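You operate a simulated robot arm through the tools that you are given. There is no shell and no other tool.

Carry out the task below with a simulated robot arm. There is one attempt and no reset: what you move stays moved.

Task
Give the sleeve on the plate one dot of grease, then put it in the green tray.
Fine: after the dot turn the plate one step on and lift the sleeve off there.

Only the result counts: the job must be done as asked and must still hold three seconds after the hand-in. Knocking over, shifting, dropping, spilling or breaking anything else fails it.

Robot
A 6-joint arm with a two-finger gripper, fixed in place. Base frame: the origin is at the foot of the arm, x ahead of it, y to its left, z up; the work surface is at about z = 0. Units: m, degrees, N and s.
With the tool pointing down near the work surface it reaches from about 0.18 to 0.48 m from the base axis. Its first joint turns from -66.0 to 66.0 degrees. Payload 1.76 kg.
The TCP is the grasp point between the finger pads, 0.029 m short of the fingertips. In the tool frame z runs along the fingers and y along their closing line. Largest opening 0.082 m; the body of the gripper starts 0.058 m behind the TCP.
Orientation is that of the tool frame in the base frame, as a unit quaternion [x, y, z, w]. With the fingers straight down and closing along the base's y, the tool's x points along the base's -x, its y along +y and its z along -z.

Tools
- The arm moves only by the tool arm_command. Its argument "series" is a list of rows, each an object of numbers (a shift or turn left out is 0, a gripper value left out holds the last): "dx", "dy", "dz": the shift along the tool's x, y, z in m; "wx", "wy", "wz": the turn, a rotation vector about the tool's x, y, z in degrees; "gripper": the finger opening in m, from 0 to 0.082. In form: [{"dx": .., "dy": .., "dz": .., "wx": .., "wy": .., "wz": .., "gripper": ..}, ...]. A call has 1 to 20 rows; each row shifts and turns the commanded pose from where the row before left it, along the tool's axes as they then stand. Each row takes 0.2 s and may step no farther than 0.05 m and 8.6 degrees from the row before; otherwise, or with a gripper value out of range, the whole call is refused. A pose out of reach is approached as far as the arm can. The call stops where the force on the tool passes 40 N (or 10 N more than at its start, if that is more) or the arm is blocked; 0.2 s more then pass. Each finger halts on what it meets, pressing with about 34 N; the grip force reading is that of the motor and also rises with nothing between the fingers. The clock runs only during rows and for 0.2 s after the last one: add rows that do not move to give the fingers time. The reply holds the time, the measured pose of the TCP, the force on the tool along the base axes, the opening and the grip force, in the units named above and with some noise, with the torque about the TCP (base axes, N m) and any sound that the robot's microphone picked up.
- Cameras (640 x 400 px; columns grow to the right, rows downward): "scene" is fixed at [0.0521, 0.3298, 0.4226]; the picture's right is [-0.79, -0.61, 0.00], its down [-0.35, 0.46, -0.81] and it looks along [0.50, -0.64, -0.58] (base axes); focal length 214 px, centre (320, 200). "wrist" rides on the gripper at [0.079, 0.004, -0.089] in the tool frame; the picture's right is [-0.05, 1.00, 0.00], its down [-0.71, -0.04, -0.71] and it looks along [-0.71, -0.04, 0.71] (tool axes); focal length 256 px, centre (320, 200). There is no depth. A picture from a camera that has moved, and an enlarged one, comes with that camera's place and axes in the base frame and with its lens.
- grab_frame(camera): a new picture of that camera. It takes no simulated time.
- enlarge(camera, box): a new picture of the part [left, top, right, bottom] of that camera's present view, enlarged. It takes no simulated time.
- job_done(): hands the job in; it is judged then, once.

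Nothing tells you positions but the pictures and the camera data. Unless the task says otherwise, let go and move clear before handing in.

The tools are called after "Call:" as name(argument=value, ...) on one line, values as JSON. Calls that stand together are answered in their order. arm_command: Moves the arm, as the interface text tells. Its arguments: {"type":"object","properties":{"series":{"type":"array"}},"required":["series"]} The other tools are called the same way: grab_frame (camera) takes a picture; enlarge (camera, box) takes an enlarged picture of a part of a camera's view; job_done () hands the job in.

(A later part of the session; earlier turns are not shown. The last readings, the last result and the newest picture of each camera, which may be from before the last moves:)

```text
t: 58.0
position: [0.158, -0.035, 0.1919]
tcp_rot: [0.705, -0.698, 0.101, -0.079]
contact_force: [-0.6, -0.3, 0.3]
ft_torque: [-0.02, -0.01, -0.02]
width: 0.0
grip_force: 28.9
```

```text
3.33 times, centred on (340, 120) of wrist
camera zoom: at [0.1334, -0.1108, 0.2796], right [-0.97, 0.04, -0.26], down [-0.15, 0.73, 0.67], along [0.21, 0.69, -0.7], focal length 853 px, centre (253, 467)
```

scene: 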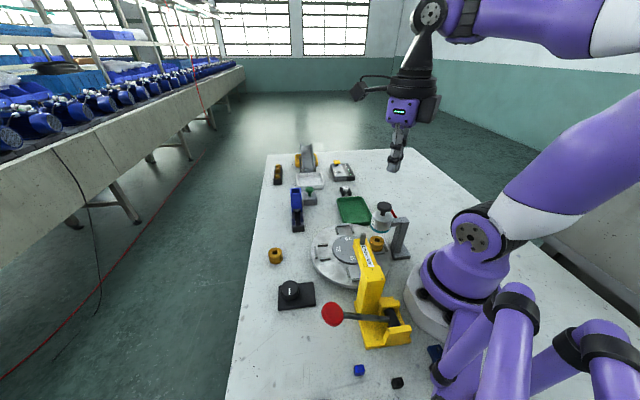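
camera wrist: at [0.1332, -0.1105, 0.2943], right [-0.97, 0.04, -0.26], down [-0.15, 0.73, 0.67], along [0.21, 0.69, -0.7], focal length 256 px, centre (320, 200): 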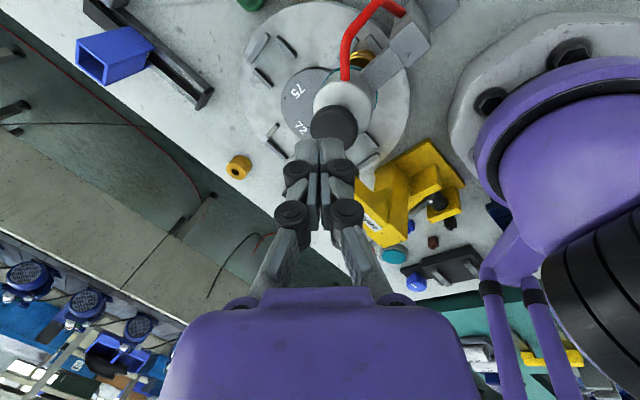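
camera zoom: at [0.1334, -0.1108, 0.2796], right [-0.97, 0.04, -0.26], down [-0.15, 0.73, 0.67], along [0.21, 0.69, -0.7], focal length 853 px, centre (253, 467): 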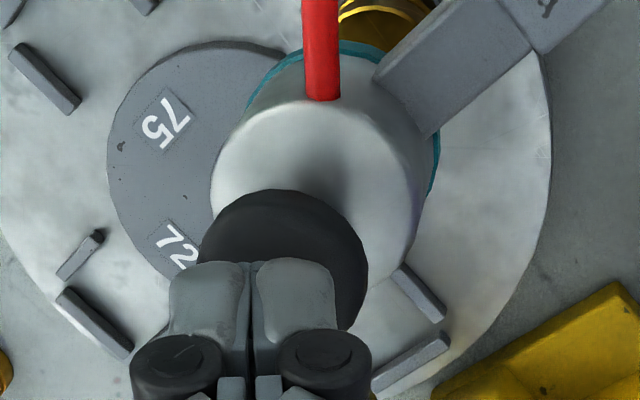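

The fingertips are about 1 cm above the plunger. I'll shift 3 mm to centre and go down in small steps.

Call:
arm_command(series=[{"dx": -0.0001, "dy": 0.0039, "dz": 0.0031}, {}])

Call:
arm_command(series=[{"dx": -0.0001, "dy": 0.001, "dz": 0.0039}, {}])

```text
t: 58.6
position: [0.1572, -0.0347, 0.1889]
tcp_rot: [0.705, -0.698, 0.099, -0.08]
contact_force: [0.6, -0.6, -0.4]
ft_torque: [-0.02, -0.03, 0.01]
width: 0.0
grip_force: 28.8
```

```text
t: 59.2
position: [0.1561, -0.0346, 0.1845]
tcp_rot: [0.704, -0.699, 0.102, -0.081]
contact_force: [0.9, -0.1, 0.7]
ft_torque: [0.01, -0.05, -0.03]
width: 0.0
grip_force: 28.6
```

Call:
arm_command(series=[{"dx": -0.0001, "dy": 0.0008, "dz": 0.0029}, {}])

Call:
enlarge(camera="scene", box=[365, 190, 405, 260])

```text
t: 59.8
position: [0.1546, -0.0351, 0.1819]
tcp_rot: [0.704, -0.698, 0.101, -0.08]
contact_force: [0.6, 0.2, 1.6]
ft_torque: [-0.05, -0.01, 0.01]
width: 0.0
grip_force: 29.1
```

```text
5.71 times, centred on (385, 225) of scene
camera zoom: at [0.0521, 0.3298, 0.4226], right [-0.79, -0.61, 0.0], down [-0.35, 0.46, -0.81], along [0.5, -0.64, -0.58], focal length 1226 px, centre (-51, 57)
```

zoom: 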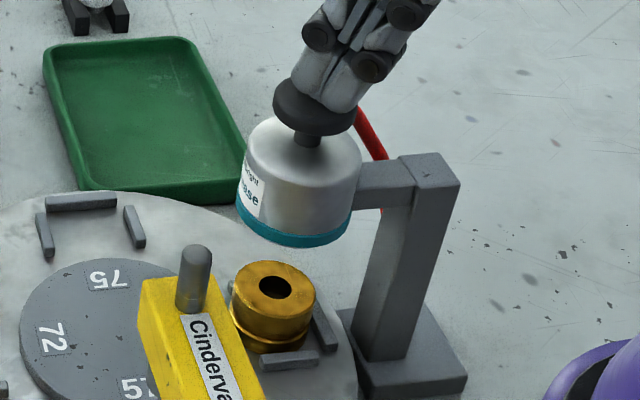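

The plunger is moving down under light force, so it's a real control. I'll keep pressing and check for a dot at each step.

Call:
arm_command(series=[{"dx": -0.0001, "dy": 0.0008, "dz": 0.0029}, {}])

Call:
enlarge(camera="scene", box=[365, 190, 405, 260])

```text
t: 60.4
position: [0.1576, -0.0352, 0.178]
tcp_rot: [0.704, -0.698, 0.101, -0.08]
contact_force: [-1.3, 0.2, 2.6]
ft_torque: [0.05, 0.01, -0.01]
width: 0.0
grip_force: 28.5
```

```text
5.71 times, centred on (385, 225) of scene
camera zoom: at [0.0521, 0.3298, 0.4226], right [-0.79, -0.61, 0.0], down [-0.35, 0.46, -0.81], along [0.5, -0.64, -0.58], focal length 1226 px, centre (-51, 57)
```

zoom: 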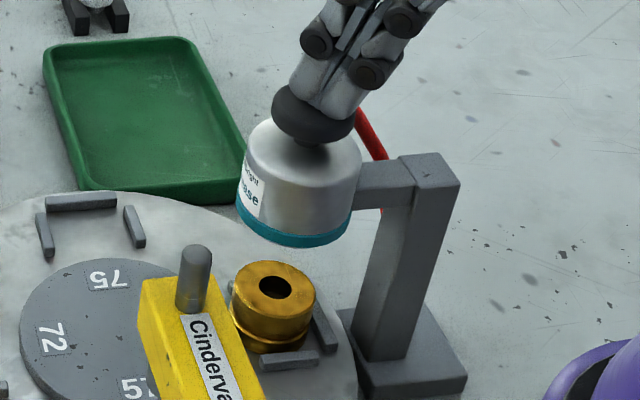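

Call:
arm_command(series=[{"dx": -0.0001, "dy": 0.0008, "dz": 0.0029}, {}])

Call:
enlarge(camera="scene", box=[365, 190, 405, 260])

```text
t: 61.0
position: [0.1557, -0.0363, 0.1745]
tcp_rot: [0.705, -0.698, 0.101, -0.08]
contact_force: [0.9, -0.4, 4.2]
ft_torque: [0.06, -0.02, 0.0]
width: 0.0
grip_force: 28.9
heard: click
```

```text
5.71 times, centred on (385, 225) of scene
camera zoom: at [0.0521, 0.3298, 0.4226], right [-0.79, -0.61, 0.0], down [-0.35, 0.46, -0.81], along [0.5, -0.64, -0.58], focal length 1226 px, centre (-51, 57)
```

zoom: 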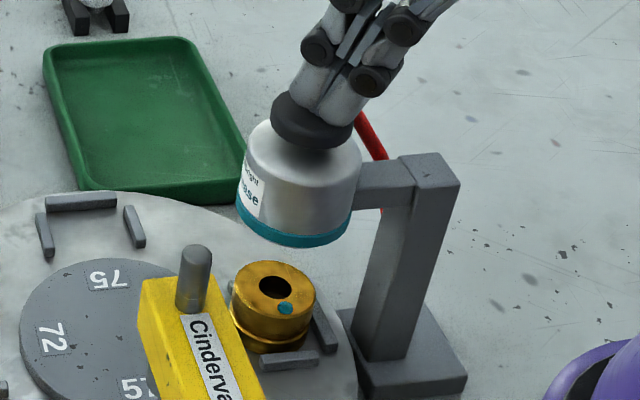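

A click was heard and one teal dot appeared on the sleeve's top face. I'll release straight up without pressing again.

Call:
arm_command(series=[{"dx": 0.0009, "dy": -0.0077, "dz": -0.029}, {"dx": 0.0009, "dy": -0.0077, "dz": -0.029}, {"dx": 0.0009, "dy": -0.0077, "dz": -0.029}, {}])

Call:
enlarge(camera="scene", box=[365, 190, 405, 260])

```text
t: 62.0
position: [0.1556, -0.0337, 0.2652]
tcp_rot: [0.704, -0.698, 0.102, -0.08]
contact_force: [0.2, 0.4, 0.0]
ft_torque: [0.02, -0.01, 0.02]
width: 0.0
grip_force: 28.8
```

```text
5.71 times, centred on (385, 225) of scene
camera zoom: at [0.0521, 0.3298, 0.4226], right [-0.79, -0.61, 0.0], down [-0.35, 0.46, -0.81], along [0.5, -0.64, -0.58], focal length 1226 px, centre (-51, 57)
```

zoom: 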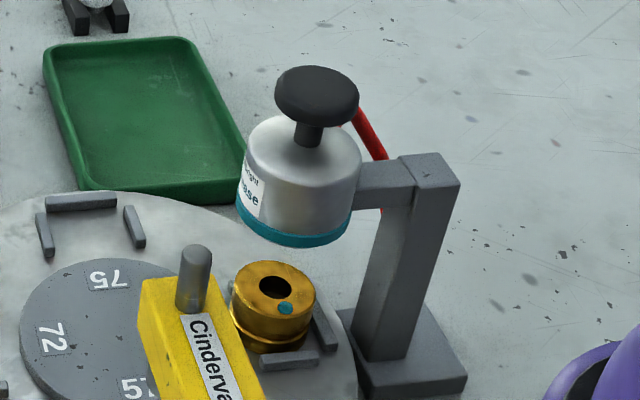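

Exactly one dot, and the plunger has sprung back. I'll move out, straighten the tool, and return above the nest now at -45° to turn the plate one more step the same way.

Call:
arm_command(series=[{"dx": 0.0002, "dy": -0.0322, "dz": 0.0085}, {"dx": 0.0002, "dy": -0.0322, "dz": 0.0085}, {"dx": 0.0002, "dy": -0.0322, "dz": 0.0085}, {"wx": -7.4, "wy": -0.75}, {"wx": -7.4, "wy": -0.75}, {}])

Call:
grab_frame(camera="wrist")

```text
t: 63.4
position: [0.2557, -0.0355, 0.2638]
tcp_rot: [0.71, -0.704, 0.0, 0.002]
contact_force: [0.0, -0.5, 0.4]
ft_torque: [-0.02, -0.01, -0.01]
width: 0.0
grip_force: 28.5
```

```text
taken
camera wrist: at [0.2529, -0.1141, 0.3546], right [-1.0, 0.04, 0.0], down [0.03, 0.71, 0.7], along [0.03, 0.7, -0.71], focal length 256 px, centre (320, 200)
```

wrist: 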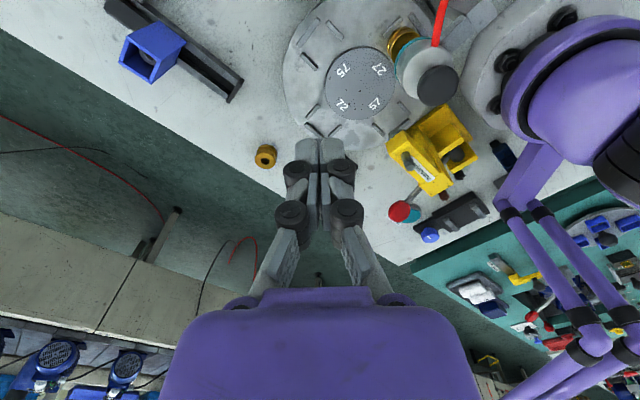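

The tool is vertical above nest 75, now at the -45° position. I'll lower into that empty nest as before.

Call:
arm_command(series=[{"dx": -0.0008, "dy": 0.0013, "dz": 0.045}, {"dz": 0.045}, {"dz": 0.045}, {"dz": 0.035}, {"dz": 0.02}, {}])

Call:
enlarge(camera="wrist", box=[220, 40, 420, 190])

Call:
enlarge(camera="scene", box=[290, 190, 430, 290])

```text
t: 64.8
position: [0.2573, -0.0336, 0.0761]
tcp_rot: [0.71, -0.704, 0.0, 0.002]
contact_force: [-0.9, -1.3, 0.4]
ft_torque: [-0.01, -0.03, 0.03]
width: 0.0
grip_force: 28.7
```

```text
2.67 times, centred on (320, 115) of wrist
camera zoom: at [0.2525, -0.1136, 0.1653], right [-1.0, 0.05, 0.0], down [0.03, 0.71, 0.7], along [0.03, 0.7, -0.71], focal length 683 px, centre (320, 427)
```

zoom: 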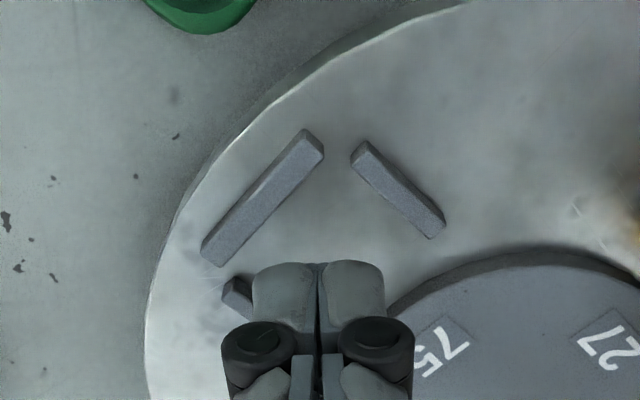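

```text
4.00 times, centred on (360, 240) of scene
camera zoom: at [0.0521, 0.3298, 0.4226], right [-0.79, -0.61, 0.0], down [-0.35, 0.46, -0.81], along [0.5, -0.64, -0.58], focal length 858 px, centre (160, 40)
```

zoom: 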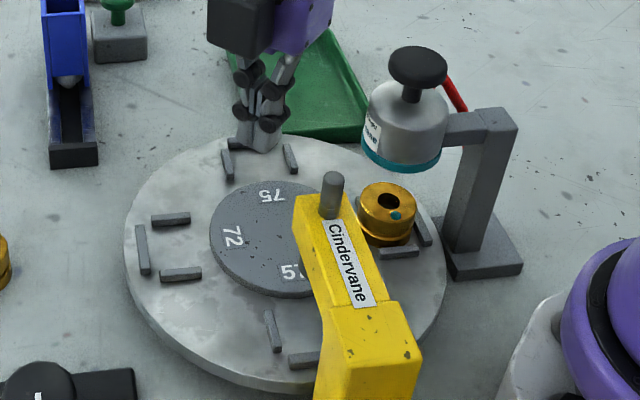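

Call:
arm_command(series=[{"dx": 0.0015, "dy": 0.0015, "dz": 0.01}, {"dz": 0.006}, {"dz": 0.003}, {}])

Call:
enlarge(camera="wrist", box=[220, 40, 420, 190])

```text
t: 65.9
position: [0.2538, -0.0361, 0.0562]
tcp_rot: [0.711, -0.703, 0.001, 0.001]
contact_force: [-2.1, 0.0, 7.1]
ft_torque: [0.02, 0.1, 0.03]
width: 0.0061
grip_force: 28.9
stopped in row 4: the force on the tool passed its limit at 42 N (the readings are from after the stop); the commanded pose is now the measured one
```

```text
2.67 times, centred on (320, 115) of wrist
camera zoom: at [0.2502, -0.1147, 0.1468], right [-1.0, 0.04, 0.0], down [0.03, 0.71, 0.7], along [0.03, 0.7, -0.71], focal length 683 px, centre (320, 427)
```

zoom: 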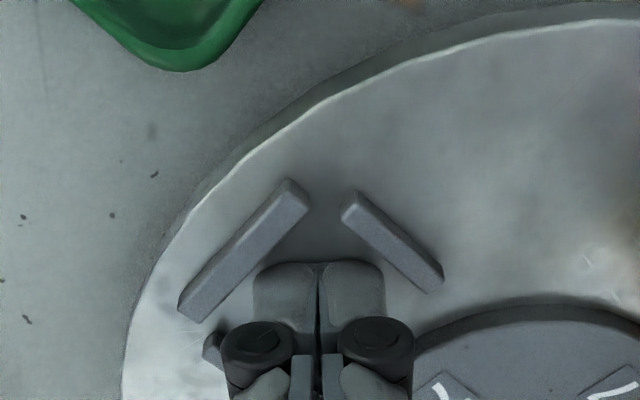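

The fingertips bottomed out on the plate surface and the force limit stopped the call. I'll lift about 3 mm and re-check.

Call:
arm_command(series=[{"dz": -0.003}, {"gripper": 0.0}, {}])

Call:
enlarge(camera="wrist", box=[220, 40, 420, 190])

Call:
enlarge(camera="scene", box=[290, 190, 430, 290])

```text
t: 66.7
position: [0.253, -0.0366, 0.0597]
tcp_rot: [0.71, -0.704, 0.002, 0.002]
contact_force: [0.5, 0.1, -0.1]
ft_torque: [-0.02, -0.01, 0.07]
width: 0.0
grip_force: 28.3
```

```text
2.67 times, centred on (320, 115) of wrist
camera zoom: at [0.2504, -0.115, 0.1497], right [-1.0, 0.04, 0.0], down [0.03, 0.71, 0.7], along [0.03, 0.7, -0.71], focal length 683 px, centre (320, 427)
```

zoom: 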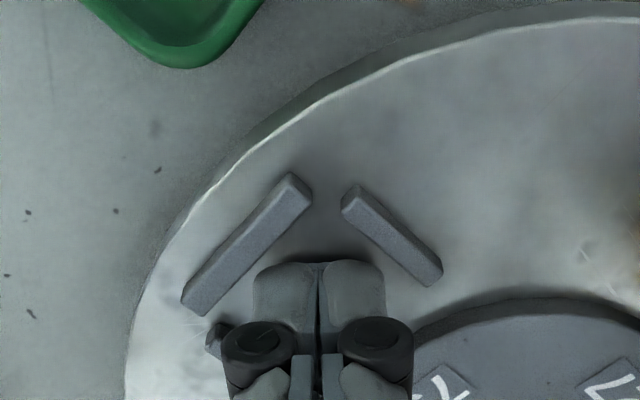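

```text
4.00 times, centred on (360, 240) of scene
camera zoom: at [0.0521, 0.3298, 0.4226], right [-0.79, -0.61, 0.0], down [-0.35, 0.46, -0.81], along [0.5, -0.64, -0.58], focal length 858 px, centre (160, 40)
```

zoom: 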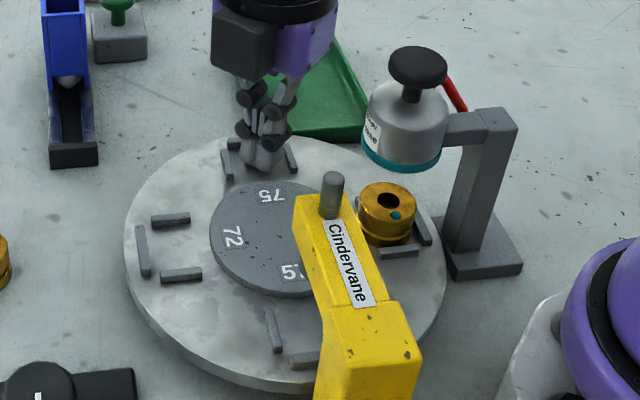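

Nothing has shifted. I'll start the arc again with the tips about 1.5 mm lower, pushing nest 75 counter-clockwise.

Call:
arm_command(series=[{"dx": -0.0056, "dy": -0.0008, "dz": 0.001}, {"dx": -0.0048, "dy": -0.0028}, {"dx": -0.0045, "dy": -0.0032}, {"dx": -0.0047, "dy": -0.0028}, {"dx": -0.005, "dy": -0.0024}, {}])

Call:
enlarge(camera="scene", box=[290, 190, 430, 290])

```text
t: 68.1
position: [0.2652, -0.0123, 0.0598]
tcp_rot: [0.71, -0.704, 0.002, 0.001]
contact_force: [0.4, -0.4, -0.3]
ft_torque: [0.0, -0.02, 0.0]
width: 0.0001
grip_force: 29.1
```

```text
4.00 times, centred on (360, 240) of scene
camera zoom: at [0.0521, 0.3298, 0.4226], right [-0.79, -0.61, 0.0], down [-0.35, 0.46, -0.81], along [0.5, -0.64, -0.58], focal length 858 px, centre (160, 40)
```

zoom: 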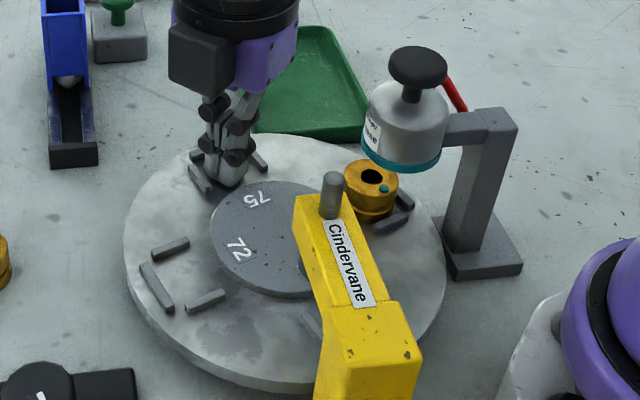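

It's turning smoothly with the sleeve moving on from the pot. I'll continue the arc.

Call:
arm_command(series=[{"dx": -0.0052, "dy": -0.0019, "dz": 0.001}, {"dx": -0.0053, "dy": -0.0015}, {"dx": -0.0054, "dy": -0.001}, {"dx": -0.0055, "dy": -0.0005}, {"dx": -0.0055, "dy": 0.0}, {"dx": -0.0055, "dy": 0.0004}, {"dx": -0.0054, "dy": 0.0009}, {"dx": -0.0053, "dy": 0.0014}, {"dx": -0.0052, "dy": 0.0018}, {}])

Call:
enlarge(camera="scene", box=[290, 190, 430, 290])

Call:
grab_frame(camera="wrist")

```text
t: 69.0
position: [0.267, 0.0068, 0.0578]
tcp_rot: [0.71, -0.704, 0.001, 0.003]
contact_force: [-2.0, -0.6, 5.1]
ft_torque: [0.08, -0.03, -0.02]
width: 0.0
grip_force: 28.1
stopped in row 4: the force on the tool passed its limit at 41 N (the readings are from after the stop); the commanded pose is now the measured one
```

```text
4.00 times, centred on (360, 240) of scene
camera zoom: at [0.0521, 0.3298, 0.4226], right [-0.79, -0.61, 0.0], down [-0.35, 0.46, -0.81], along [0.5, -0.64, -0.58], focal length 858 px, centre (160, 40)
```

zoom: 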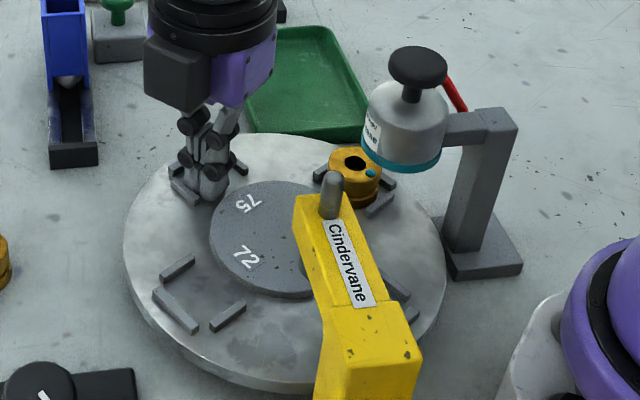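

```text
taken
camera wrist: at [0.2653, -0.0733, 0.148], right [-1.0, 0.04, 0.0], down [0.03, 0.71, 0.7], along [0.03, 0.7, -0.71], focal length 256 px, centre (320, 200)
```

wrist: 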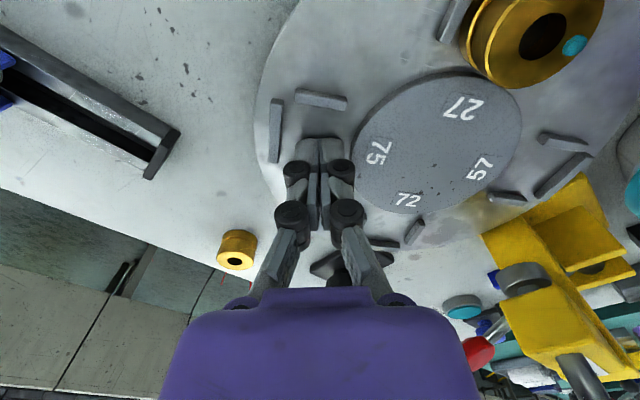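

The tips rubbed the plate surface, so I'll raise 1.5 mm and carry on along the arc.

Call:
arm_command(series=[{"dz": -0.0015}, {"dx": -0.004, "dy": -0.0015}, {"dx": -0.004, "dy": -0.0015}, {"dx": -0.0055, "dy": 0.0004}, {"dx": -0.0054, "dy": 0.0009}, {"dx": -0.0053, "dy": 0.0014}, {"dx": -0.0052, "dy": 0.0018}, {}])

Call:
enlarge(camera="scene", box=[290, 190, 430, 290])

Call:
grab_frame(camera="wrist")

```text
t: 70.8
position: [0.2675, 0.0354, 0.0596]
tcp_rot: [0.71, -0.704, 0.0, 0.003]
contact_force: [0.7, -0.3, 1.1]
ft_torque: [0.0, 0.0, -0.02]
width: 0.0
grip_force: 29.1
```

```text
4.00 times, centred on (360, 240) of scene
camera zoom: at [0.0521, 0.3298, 0.4226], right [-0.79, -0.61, 0.0], down [-0.35, 0.46, -0.81], along [0.5, -0.64, -0.58], focal length 858 px, centre (160, 40)
```

zoom: 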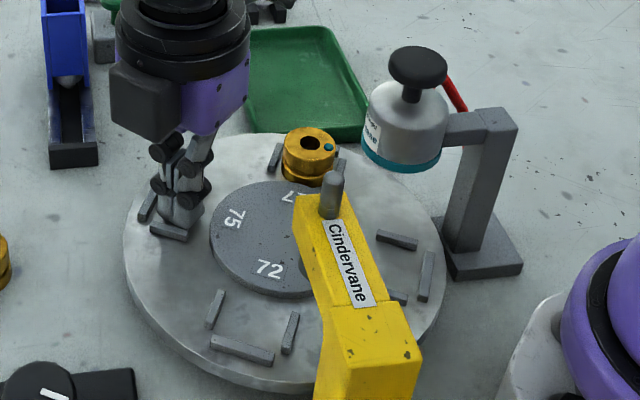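

```text
taken
camera wrist: at [0.2635, -0.0436, 0.1494], right [-1.0, 0.04, 0.0], down [0.03, 0.71, 0.7], along [0.03, 0.7, -0.71], focal length 256 px, centre (320, 200)
```

wrist: 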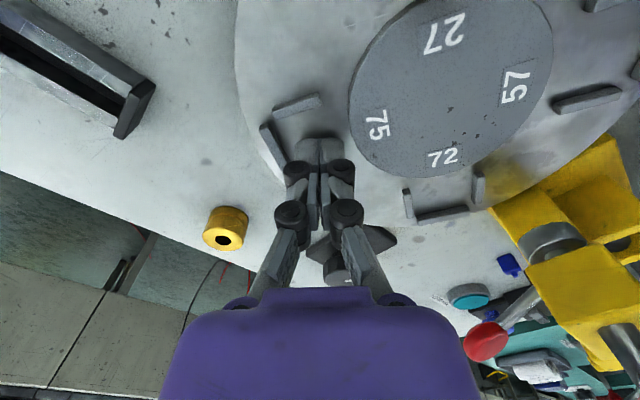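

The sleeve with its dot is nearly at the free unloading position. I'll finish the last part of the step carefully.

Call:
arm_command(series=[{"dx": -0.0029, "dy": 0.0022}, {"dx": -0.0029, "dy": 0.0022}, {"dx": -0.0048, "dy": 0.0027}, {"dx": -0.0045, "dy": 0.0031}, {}])

Call:
enlarge(camera="scene", box=[290, 190, 430, 290])

```text
t: 72.0
position: [0.2568, 0.0493, 0.0604]
tcp_rot: [0.711, -0.704, 0.0, 0.002]
contact_force: [-5.4, -6.2, 15.0]
ft_torque: [-0.05, 0.27, 0.13]
width: 0.0004
grip_force: 28.9
```

```text
4.00 times, centred on (360, 240) of scene
camera zoom: at [0.0521, 0.3298, 0.4226], right [-0.79, -0.61, 0.0], down [-0.35, 0.46, -0.81], along [0.5, -0.64, -0.58], focal length 858 px, centre (160, 40)
```

zoom: 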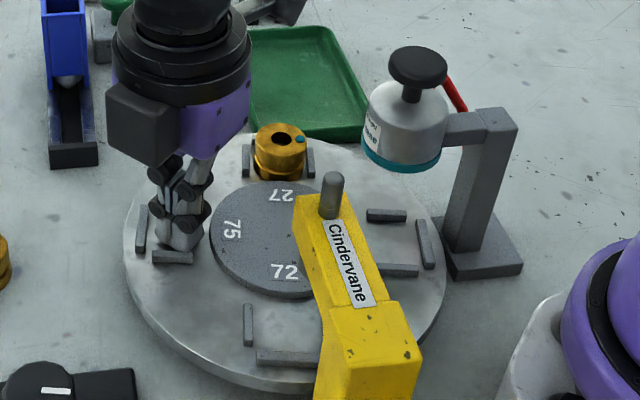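

There's an unexpected upward force; the tips may be riding on a bar's edge. I'll look before going further.

Call:
enlarge(camera="scene", box=[310, 220, 350, 260])

Call:
enlarge(camera="wrist", box=[220, 60, 420, 200])

```text
10.00 times, centred on (330, 240) of scene
camera zoom: at [0.0521, 0.3298, 0.4226], right [-0.79, -0.61, 0.0], down [-0.35, 0.46, -0.81], along [0.5, -0.64, -0.58], focal length 2145 px, centre (220, -200)
```

zoom: 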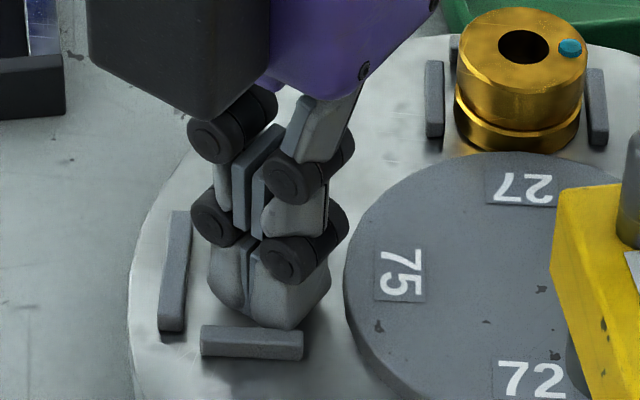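

```text
2.86 times, centred on (320, 130) of wrist
camera zoom: at [0.2534, -0.0291, 0.1491], right [-1.0, 0.04, 0.0], down [0.03, 0.71, 0.7], along [0.03, 0.7, -0.71], focal length 731 px, centre (320, 400)
```

zoom: 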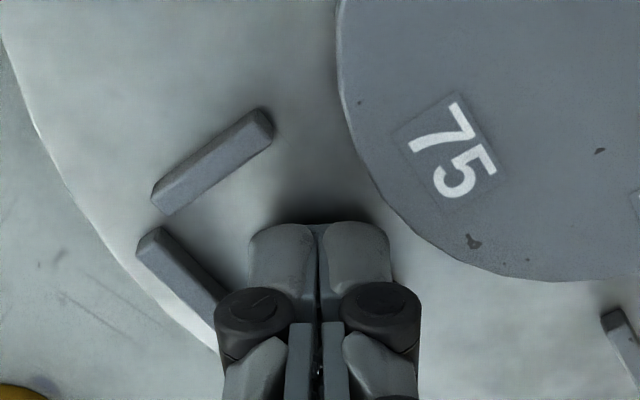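

The tips sit right against the leading bar but a touch high. I'll back off slightly, lower 1 mm, and push the remaining few degrees.

Call:
arm_command(series=[{"dx": 0.002, "dy": -0.0015}, {"dz": 0.0015}, {}])

Call:
arm_command(series=[{"dx": -0.002, "dy": 0.0015}, {"dx": -0.0022, "dy": 0.0017}, {}])

Call:
enlarge(camera="scene", box=[290, 190, 430, 290])

```text
t: 72.7
position: [0.2586, 0.0469, 0.0597]
tcp_rot: [0.711, -0.703, 0.001, 0.001]
contact_force: [-3.9, -3.9, 13.5]
ft_torque: [0.01, 0.19, 0.04]
width: 0.0002
grip_force: 29.0
stopped in row 3: the force on the tool passed its limit at 44 N (the readings are from after the stop); the commanded pose is now the measured one
```

```text
t: 73.5
position: [0.2565, 0.0515, 0.0596]
tcp_rot: [0.71, -0.704, 0.0, 0.0]
contact_force: [0.3, -0.5, -0.1]
ft_torque: [-0.02, 0.0, 0.01]
width: 0.0
grip_force: 29.5
```

```text
4.00 times, centred on (360, 240) of scene
camera zoom: at [0.0521, 0.3298, 0.4226], right [-0.79, -0.61, 0.0], down [-0.35, 0.46, -0.81], along [0.5, -0.64, -0.58], focal length 858 px, centre (160, 40)
```

zoom: 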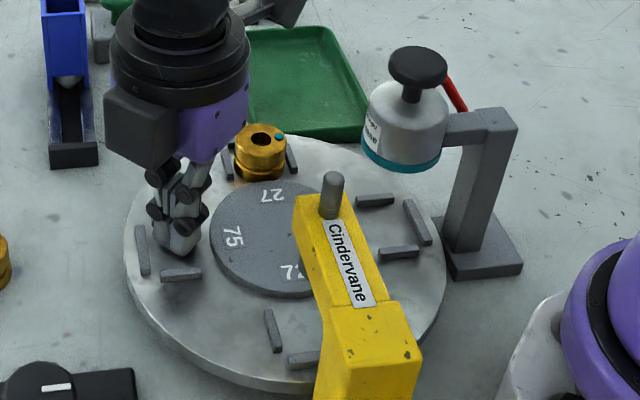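

The plate has clicked into its next position, with the sleeve in the open nest at -45° and the nests aligned as at the start. I'll lift the fingers straight out.

Call:
arm_command(series=[{"dz": -0.005}, {"dz": -0.02}, {"dz": -0.04}, {"dz": -0.04}, {"dz": -0.04}, {"dz": -0.04}, {}])

Call:
enlarge(camera="scene", box=[290, 190, 430, 290])

Call:
enlarge(camera="scene", box=[325, 195, 375, 245])

Call:
grab_frame(camera="scene")

```text
t: 75.1
position: [0.2564, 0.052, 0.2459]
tcp_rot: [0.71, -0.704, 0.001, 0.001]
contact_force: [0.5, 0.2, 0.2]
ft_torque: [0.0, -0.03, 0.03]
width: 0.0
grip_force: 29.2
```

```text
4.00 times, centred on (360, 240) of scene
camera zoom: at [0.0521, 0.3298, 0.4226], right [-0.79, -0.61, 0.0], down [-0.35, 0.46, -0.81], along [0.5, -0.64, -0.58], focal length 858 px, centre (160, 40)
```

zoom: 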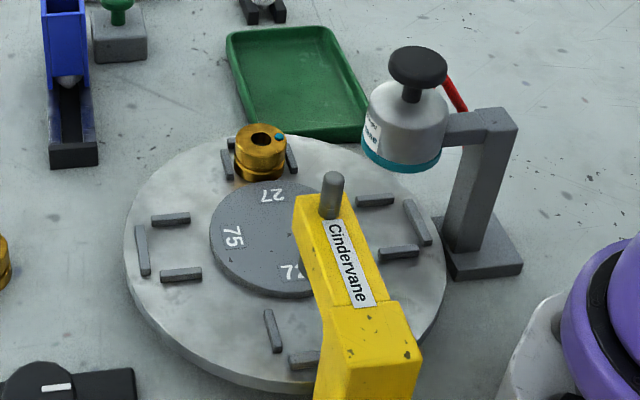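

```text
8.00 times, centred on (350, 220) of scene
camera zoom: at [0.0521, 0.3298, 0.4226], right [-0.79, -0.61, 0.0], down [-0.35, 0.46, -0.81], along [0.5, -0.64, -0.58], focal length 1716 px, centre (80, 40)
```

zoom: 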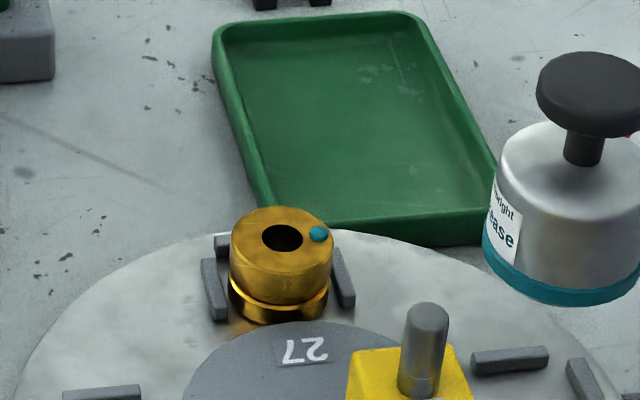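

```text
taken
```

scene: 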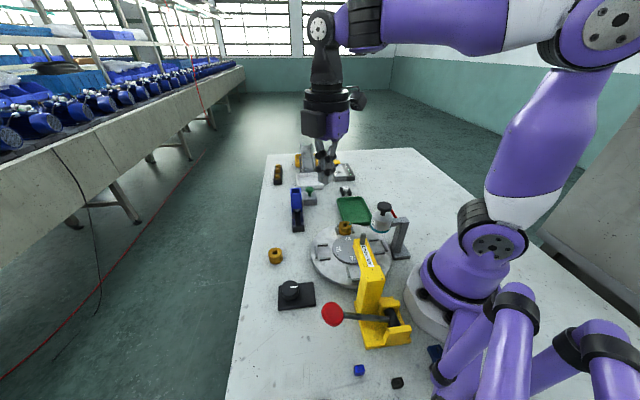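

The sleeve with one dot sits open at about (0.254, -0.034), and the tray centre is near (0.288, -0.147) with its long axis along the same diagonal. I'll yaw so the fingers close along that diagonal, which keeps them off the dot, and open the gripper.

Call:
arm_command(series=[{"wz": 8.5}, {"wz": 8.5}, {"wz": 8.5}, {"wz": 8.5}, {"wz": 8.5}, {"wz": 8.5}, {"wz": 8.5}, {"wz": 8.5}, {"wz": 8.5}, {"wz": 8.5}, {"wz": 8.5}, {"wz": 8.5}, {"wz": 8.5}, {"wz": 8.5}, {"wz": 8.5}, {"wz": 8.5}, {"wz": 8.5}, {"wz": 8.5}, {"wz": 8.5}, {"wz": 8.5}])

Call:
arm_command(series=[{"wz": 8.5, "gripper": 0.06}, {"wz": 8.5}, {"wz": 8.5}, {"wz": 8.5}, {"wz": 8.5}, {"wz": 8.5}, {"wz": 4}, {}])

Call:
grab_frame(camera="wrist")

```text
t: 79.3
position: [0.2563, 0.0516, 0.2438]
tcp_rot: [0.64, 0.768, -0.002, 0.002]
contact_force: [0.4, -0.4, 0.2]
ft_torque: [0.0, 0.01, 0.02]
width: 0.0
grip_force: 28.9
```

```text
t: 81.1
position: [0.2564, 0.0523, 0.2436]
tcp_rot: [0.922, 0.386, -0.001, 0.002]
contact_force: [-0.1, 0.6, -0.2]
ft_torque: [-0.01, -0.01, -0.03]
width: 0.06
grip_force: 0.1
```

```text
taken
camera wrist: at [0.3147, 0.1068, 0.3331], right [0.67, -0.74, 0.0], down [-0.52, -0.47, 0.71], along [-0.52, -0.48, -0.71], focal length 256 px, centre (320, 200)
```

wrist: 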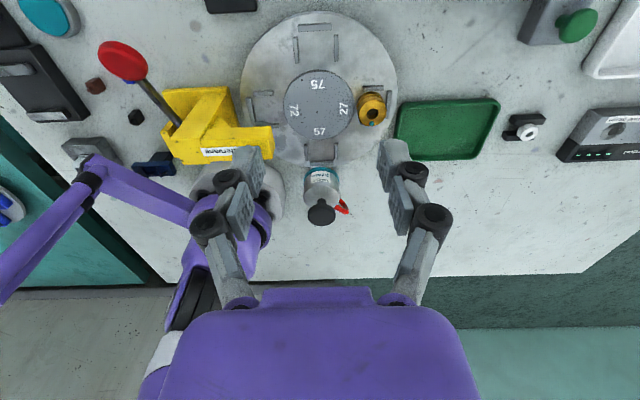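

Call:
enlarge(camera="wrist", box=[320, 70, 520, 190])

```text
3.20 times, centred on (420, 130) of wrist
camera zoom: at [0.3147, 0.1068, 0.3331], right [0.67, -0.74, 0.0], down [-0.52, -0.47, 0.71], along [-0.52, -0.48, -0.71], focal length 819 px, centre (0, 424)
```

zoom: 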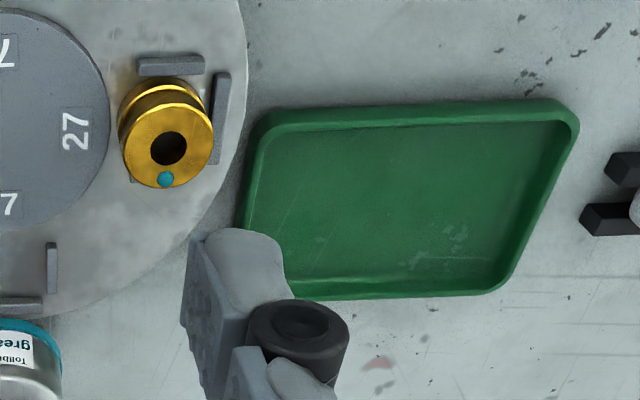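

The sleeve top is centred at (0.2534, -0.032, 0.053) and the tray at about (0.2925, -0.147). I'll move above the sleeve with the fingers open and come down partway.

Call:
arm_command(series=[{"dx": -0.0311, "dy": 0.0286}, {"dx": -0.031, "dy": 0.0285}, {"dz": 0.045}, {"dz": 0.045}, {"dz": 0.045}, {}])

Call:
grab_frame(camera="wrist")

Call:
enlarge(camera="scene", box=[310, 180, 390, 250])

```text
t: 82.5
position: [0.2521, -0.0322, 0.1083]
tcp_rot: [0.922, 0.387, 0.0, 0.001]
contact_force: [0.7, 0.5, -0.4]
ft_torque: [-0.03, 0.01, -0.01]
width: 0.0599
grip_force: 0.1
```

```text
taken
camera wrist: at [0.3102, 0.022, 0.1978], right [0.68, -0.74, 0.0], down [-0.52, -0.48, 0.71], along [-0.52, -0.48, -0.71], focal length 256 px, centre (320, 200)
```

wrist: 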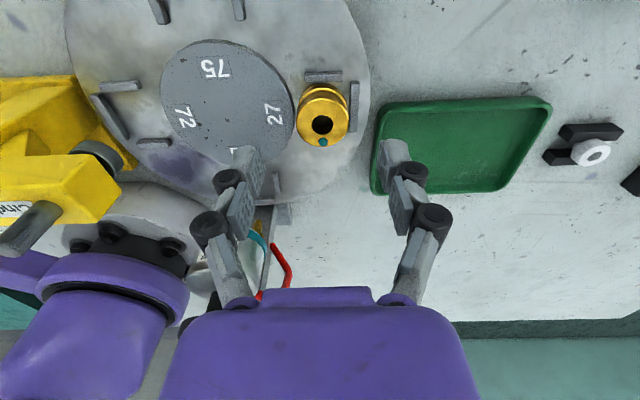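

```text
5.71 times, centred on (350, 215) of scene
camera zoom: at [0.0521, 0.3298, 0.4226], right [-0.79, -0.61, 0.0], down [-0.35, 0.46, -0.81], along [0.5, -0.64, -0.58], focal length 1226 px, centre (149, 114)
```

zoom: 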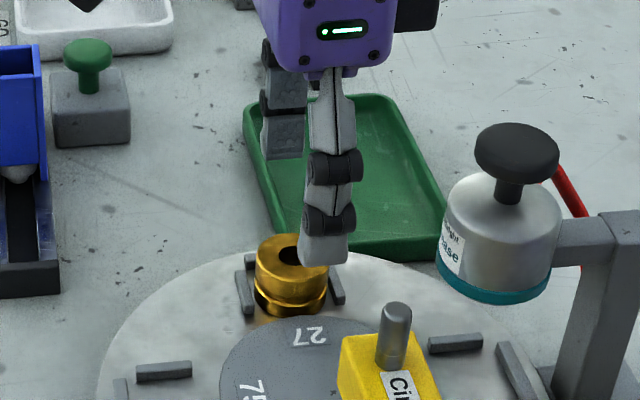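

The sleeve bore is lined up with the tool axis in the picture. I'll descend so the tips end just above the nest bars.

Call:
arm_command(series=[{"dx": 0.0005, "dy": 0.0005, "dz": 0.02}, {"dz": 0.012}, {"dz": 0.006}, {}])

Call:
grab_frame(camera="wrist")

Call:
enlarge(camera="scene", box=[310, 190, 390, 250])

```text
t: 83.5
position: [0.2542, -0.0311, 0.0712]
tcp_rot: [0.922, 0.387, -0.001, 0.0]
contact_force: [-0.6, -0.6, 0.6]
ft_torque: [0.01, -0.01, 0.0]
width: 0.0604
grip_force: 0.0
```

```text
taken
camera wrist: at [0.313, 0.0223, 0.1604], right [0.68, -0.74, 0.0], down [-0.52, -0.48, 0.71], along [-0.52, -0.48, -0.71], focal length 256 px, centre (320, 200)
```

wrist: 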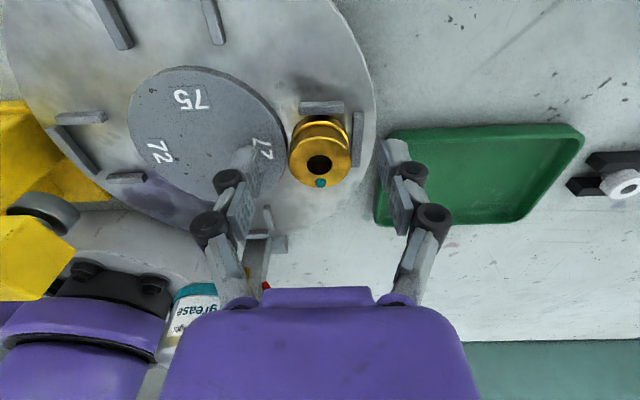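

```text
6.67 times, centred on (350, 220) of scene
camera zoom: at [0.0521, 0.3298, 0.4226], right [-0.79, -0.61, 0.0], down [-0.35, 0.46, -0.81], along [0.5, -0.64, -0.58], focal length 1430 px, centre (120, 67)
```

zoom: 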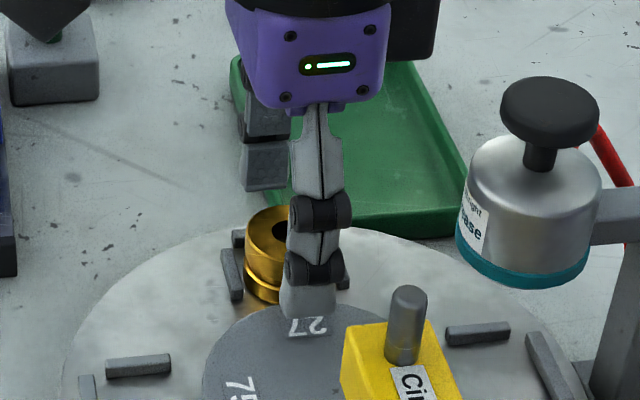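

The fingers straddle the sleeve with about 11–13 mm of overlap above the bars. I'll make a 2 mm correction, lower slightly, and close.

Call:
arm_command(series=[{"dx": -0.002, "dz": 0.0015}, {}, {"gripper": 0.02}, {}, {}, {}])

Call:
grab_frame(camera="wrist")

Call:
enlarge(camera="scene", box=[310, 190, 390, 250])

```text
t: 84.9
position: [0.2519, -0.0342, 0.0698]
tcp_rot: [0.922, 0.386, -0.001, 0.001]
contact_force: [0.4, 1.3, 6.6]
ft_torque: [0.03, 0.06, -0.02]
width: 0.0316
grip_force: 33.6
```

```text
taken
camera wrist: at [0.3116, 0.0205, 0.1593], right [0.68, -0.74, 0.0], down [-0.52, -0.48, 0.71], along [-0.52, -0.48, -0.71], focal length 256 px, centre (320, 200)
```

wrist: 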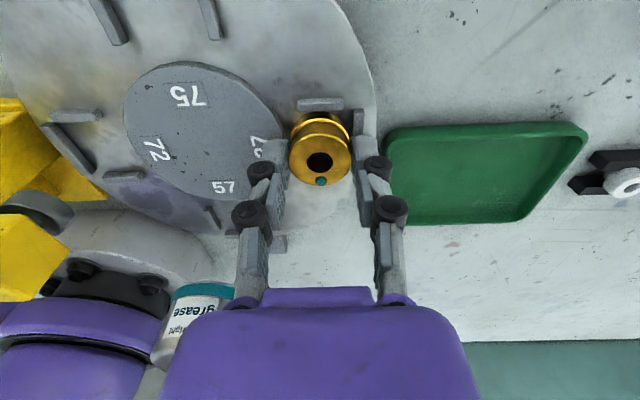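

```text
6.67 times, centred on (350, 220) of scene
camera zoom: at [0.0521, 0.3298, 0.4226], right [-0.79, -0.61, 0.0], down [-0.35, 0.46, -0.81], along [0.5, -0.64, -0.58], focal length 1430 px, centre (120, 67)
```

zoom: 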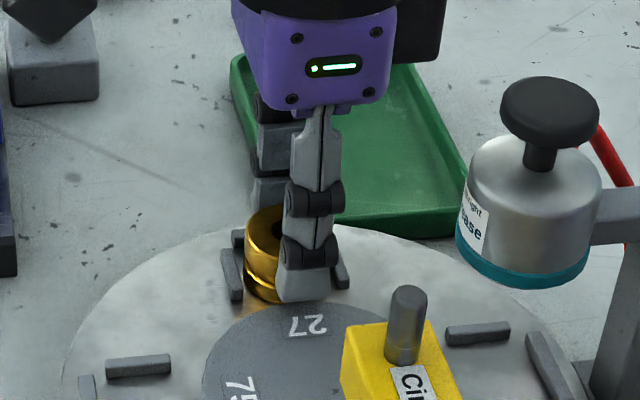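

The sleeve is gripped at 31.6 mm width, with the dot clear of the fingers. I'll lift slowly.

Call:
arm_command(series=[{"dz": -0.004}, {"dz": -0.008}, {"dz": -0.012}, {"dz": -0.02}, {"dz": -0.03}, {}])

Call:
grab_frame(camera="wrist")

Call:
enlarge(camera="scene", box=[290, 150, 430, 290])

```text
t: 86.3
position: [0.2527, -0.0344, 0.1439]
tcp_rot: [0.922, 0.387, -0.001, 0.001]
contact_force: [0.5, -0.3, 0.4]
ft_torque: [0.03, -0.02, 0.01]
width: 0.0318
grip_force: 34.0
```

```text
taken
camera wrist: at [0.3119, 0.0193, 0.2335], right [0.68, -0.74, 0.0], down [-0.52, -0.47, 0.71], along [-0.52, -0.48, -0.71], focal length 256 px, centre (320, 200)
```

wrist: 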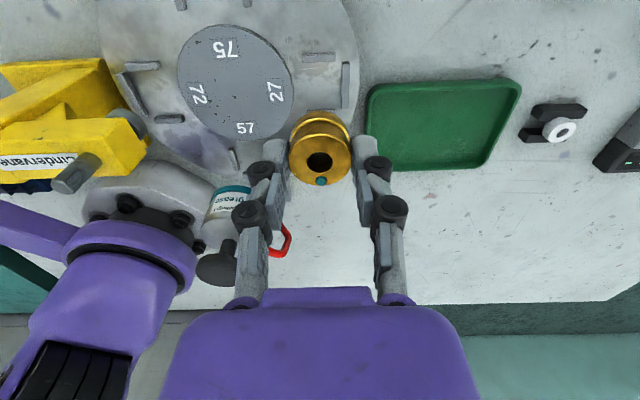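

```text
2.86 times, centred on (360, 220) of scene
camera zoom: at [0.0521, 0.3298, 0.4226], right [-0.79, -0.61, 0.0], down [-0.35, 0.46, -0.81], along [0.5, -0.64, -0.58], focal length 613 px, centre (206, 143)
```

zoom: 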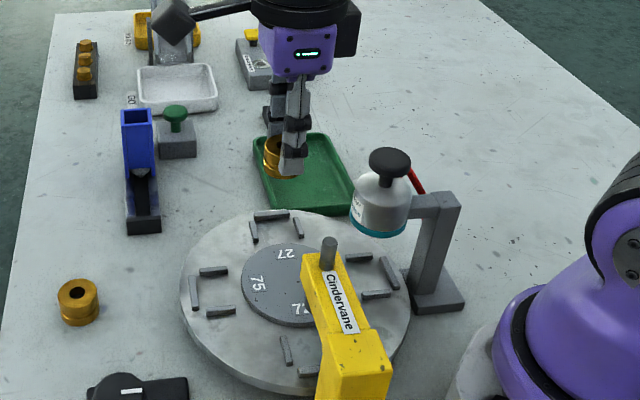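

The sleeve is held securely and the plate hasn't moved. I'll carry it over the middle of the green tray.

Call:
arm_command(series=[{"dx": -0.0174, "dy": 0.0358}, {"dx": -0.0174, "dy": 0.0358}, {"dx": -0.0174, "dy": 0.0358}, {}, {"dz": 0.03}, {"dz": 0.03}, {}])

Call:
grab_frame(camera="wrist")

Call:
enlarge(camera="scene", box=[300, 150, 400, 240])

```text
t: 87.9
position: [0.2931, -0.1455, 0.0841]
tcp_rot: [0.922, 0.387, -0.001, 0.001]
contact_force: [-0.3, -0.5, 0.3]
ft_torque: [0.04, -0.02, 0.01]
width: 0.0315
grip_force: 34.0
```

```text
taken
camera wrist: at [0.3513, -0.0918, 0.1744], right [0.68, -0.74, 0.0], down [-0.52, -0.48, 0.71], along [-0.52, -0.48, -0.71], focal length 256 px, centre (320, 200)
```

wrist: 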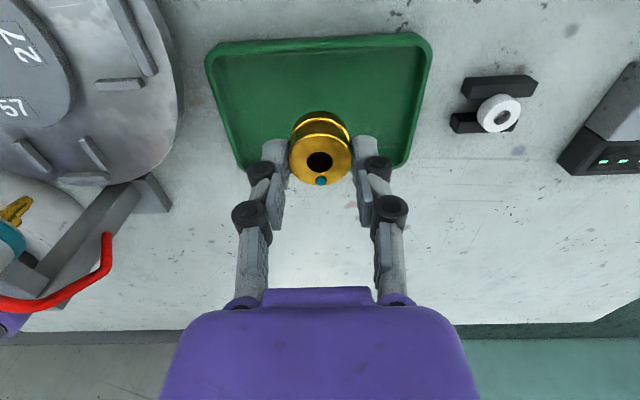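

```text
4.44 times, centred on (350, 195) of scene
camera zoom: at [0.0521, 0.3298, 0.4226], right [-0.79, -0.61, 0.0], down [-0.35, 0.46, -0.81], along [0.5, -0.64, -0.58], focal length 953 px, centre (187, 222)
```

zoom: 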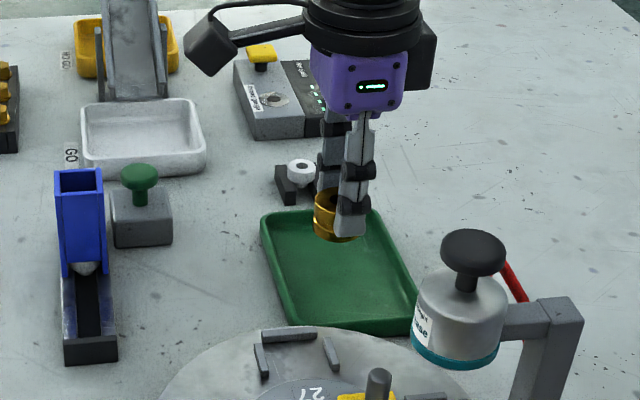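

The tray is centred beneath the sleeve. I'll lower it, going slowly near the floor.

Call:
arm_command(series=[{"dz": 0.012}, {"dz": 0.012}, {"dz": 0.005}, {}])

Call:
arm_command(series=[{"dz": 0.003}, {"dz": 0.002}, {}])

```text
t: 88.9
position: [0.2917, -0.1467, 0.0546]
tcp_rot: [0.922, 0.387, -0.001, 0.002]
contact_force: [-0.1, 1.1, 0.6]
ft_torque: [0.0, 0.02, 0.01]
width: 0.0314
grip_force: 34.1
```

```text
t: 89.7
position: [0.2922, -0.1464, 0.0507]
tcp_rot: [0.922, 0.387, 0.0, 0.002]
contact_force: [0.5, 0.0, -0.4]
ft_torque: [0.0, -0.01, 0.02]
width: 0.0317
grip_force: 34.2
```

Call:
arm_command(series=[{"dz": 0.0015}, {"dz": 0.0015}, {}])

Call:
enlarge(camera="scene", box=[320, 170, 380, 230])

Call:
enlarge(camera="wrist", box=[220, 60, 420, 200])

```text
t: 90.5
position: [0.293, -0.1463, 0.0462]
tcp_rot: [0.922, 0.387, -0.001, 0.001]
contact_force: [0.4, -0.7, -0.3]
ft_torque: [-0.05, 0.02, -0.01]
width: 0.0315
grip_force: 33.8
```

```text
6.67 times, centred on (350, 200) of scene
camera zoom: at [0.0521, 0.3298, 0.4226], right [-0.79, -0.61, 0.0], down [-0.35, 0.46, -0.81], along [0.5, -0.64, -0.58], focal length 1430 px, centre (120, 200)
```

zoom: 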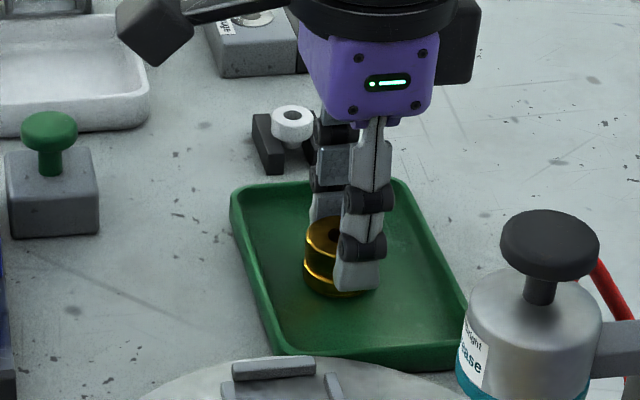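

```text
2.86 times, centred on (320, 130) of wrist
camera zoom: at [0.3515, -0.0923, 0.1357], right [0.68, -0.74, 0.0], down [-0.52, -0.48, 0.71], along [-0.52, -0.48, -0.71], focal length 731 px, centre (320, 400)
```

zoom: 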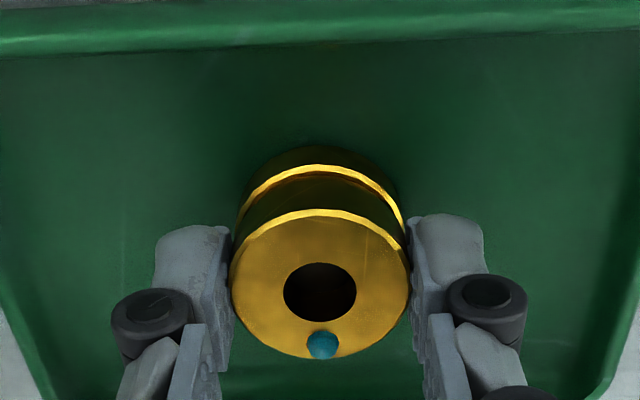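

It's almost on the tray floor. I'll continue in 1 mm steps until contact.

Call:
arm_command(series=[{"dz": 0.001}, {}])

Call:
arm_command(series=[{"dz": 0.001}, {}])

```text
t: 91.1
position: [0.2915, -0.1456, 0.0452]
tcp_rot: [0.922, 0.387, 0.0, 0.002]
contact_force: [0.4, -1.1, -1.0]
ft_torque: [0.01, -0.03, -0.02]
width: 0.0316
grip_force: 34.4
```

```text
t: 91.7
position: [0.2925, -0.1463, 0.0453]
tcp_rot: [0.922, 0.386, 0.0, 0.001]
contact_force: [-0.2, 0.7, -1.2]
ft_torque: [0.04, 0.01, 0.02]
width: 0.0317
grip_force: 34.1
```

Call:
arm_command(series=[{"dz": 0.001}, {}])

Call:
arm_command(series=[{"dz": 0.001}, {}])

```text
t: 92.3
position: [0.2922, -0.1466, 0.0446]
tcp_rot: [0.922, 0.387, 0.001, 0.002]
contact_force: [-5.2, 5.8, 23.0]
ft_torque: [0.21, 0.17, 0.05]
width: 0.0313
grip_force: 34.2
```

```text
t: 92.9
position: [0.2923, -0.1477, 0.0442]
tcp_rot: [0.922, 0.388, 0.0, 0.001]
contact_force: [-0.1, 7.8, 22.4]
ft_torque: [0.26, -0.03, -0.02]
width: 0.0315
grip_force: 34.0
```

The sleeve is on the tray floor. I'll ease off slightly, then open the fingers.

Call:
arm_command(series=[{"dz": -0.001}, {}])

Call:
arm_command(series=[{"gripper": 0.036}, {"gripper": 0.042}, {"gripper": 0.055}, {}, {}])

Call:
enlarge(camera="wrist", box=[200, 40, 440, 200])

```text
t: 93.5
position: [0.2911, -0.1471, 0.0439]
tcp_rot: [0.922, 0.387, -0.002, 0.001]
contact_force: [0.2, -1.0, 1.1]
ft_torque: [-0.06, 0.02, -0.03]
width: 0.0314
grip_force: 33.9
```

```text
t: 94.7
position: [0.2922, -0.1468, 0.0441]
tcp_rot: [0.922, 0.386, 0.0, 0.001]
contact_force: [-1.0, 0.5, -0.4]
ft_torque: [-0.02, -0.01, 0.04]
width: 0.0549
grip_force: 0.1
```

```text
2.50 times, centred on (320, 120) of wrist
camera zoom: at [0.3516, -0.0925, 0.1337], right [0.68, -0.74, 0.0], down [-0.52, -0.48, 0.71], along [-0.52, -0.48, -0.71], focal length 640 px, centre (320, 400)
```

zoom: 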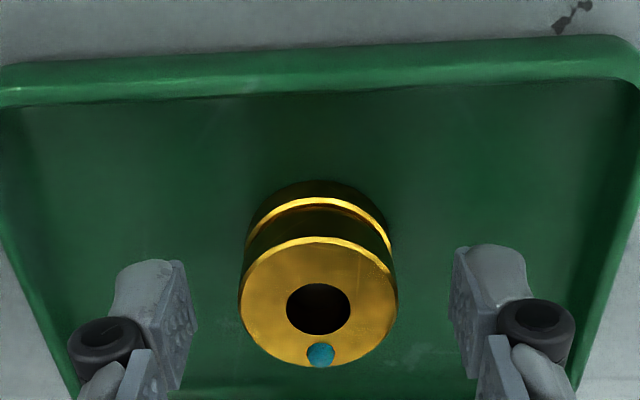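

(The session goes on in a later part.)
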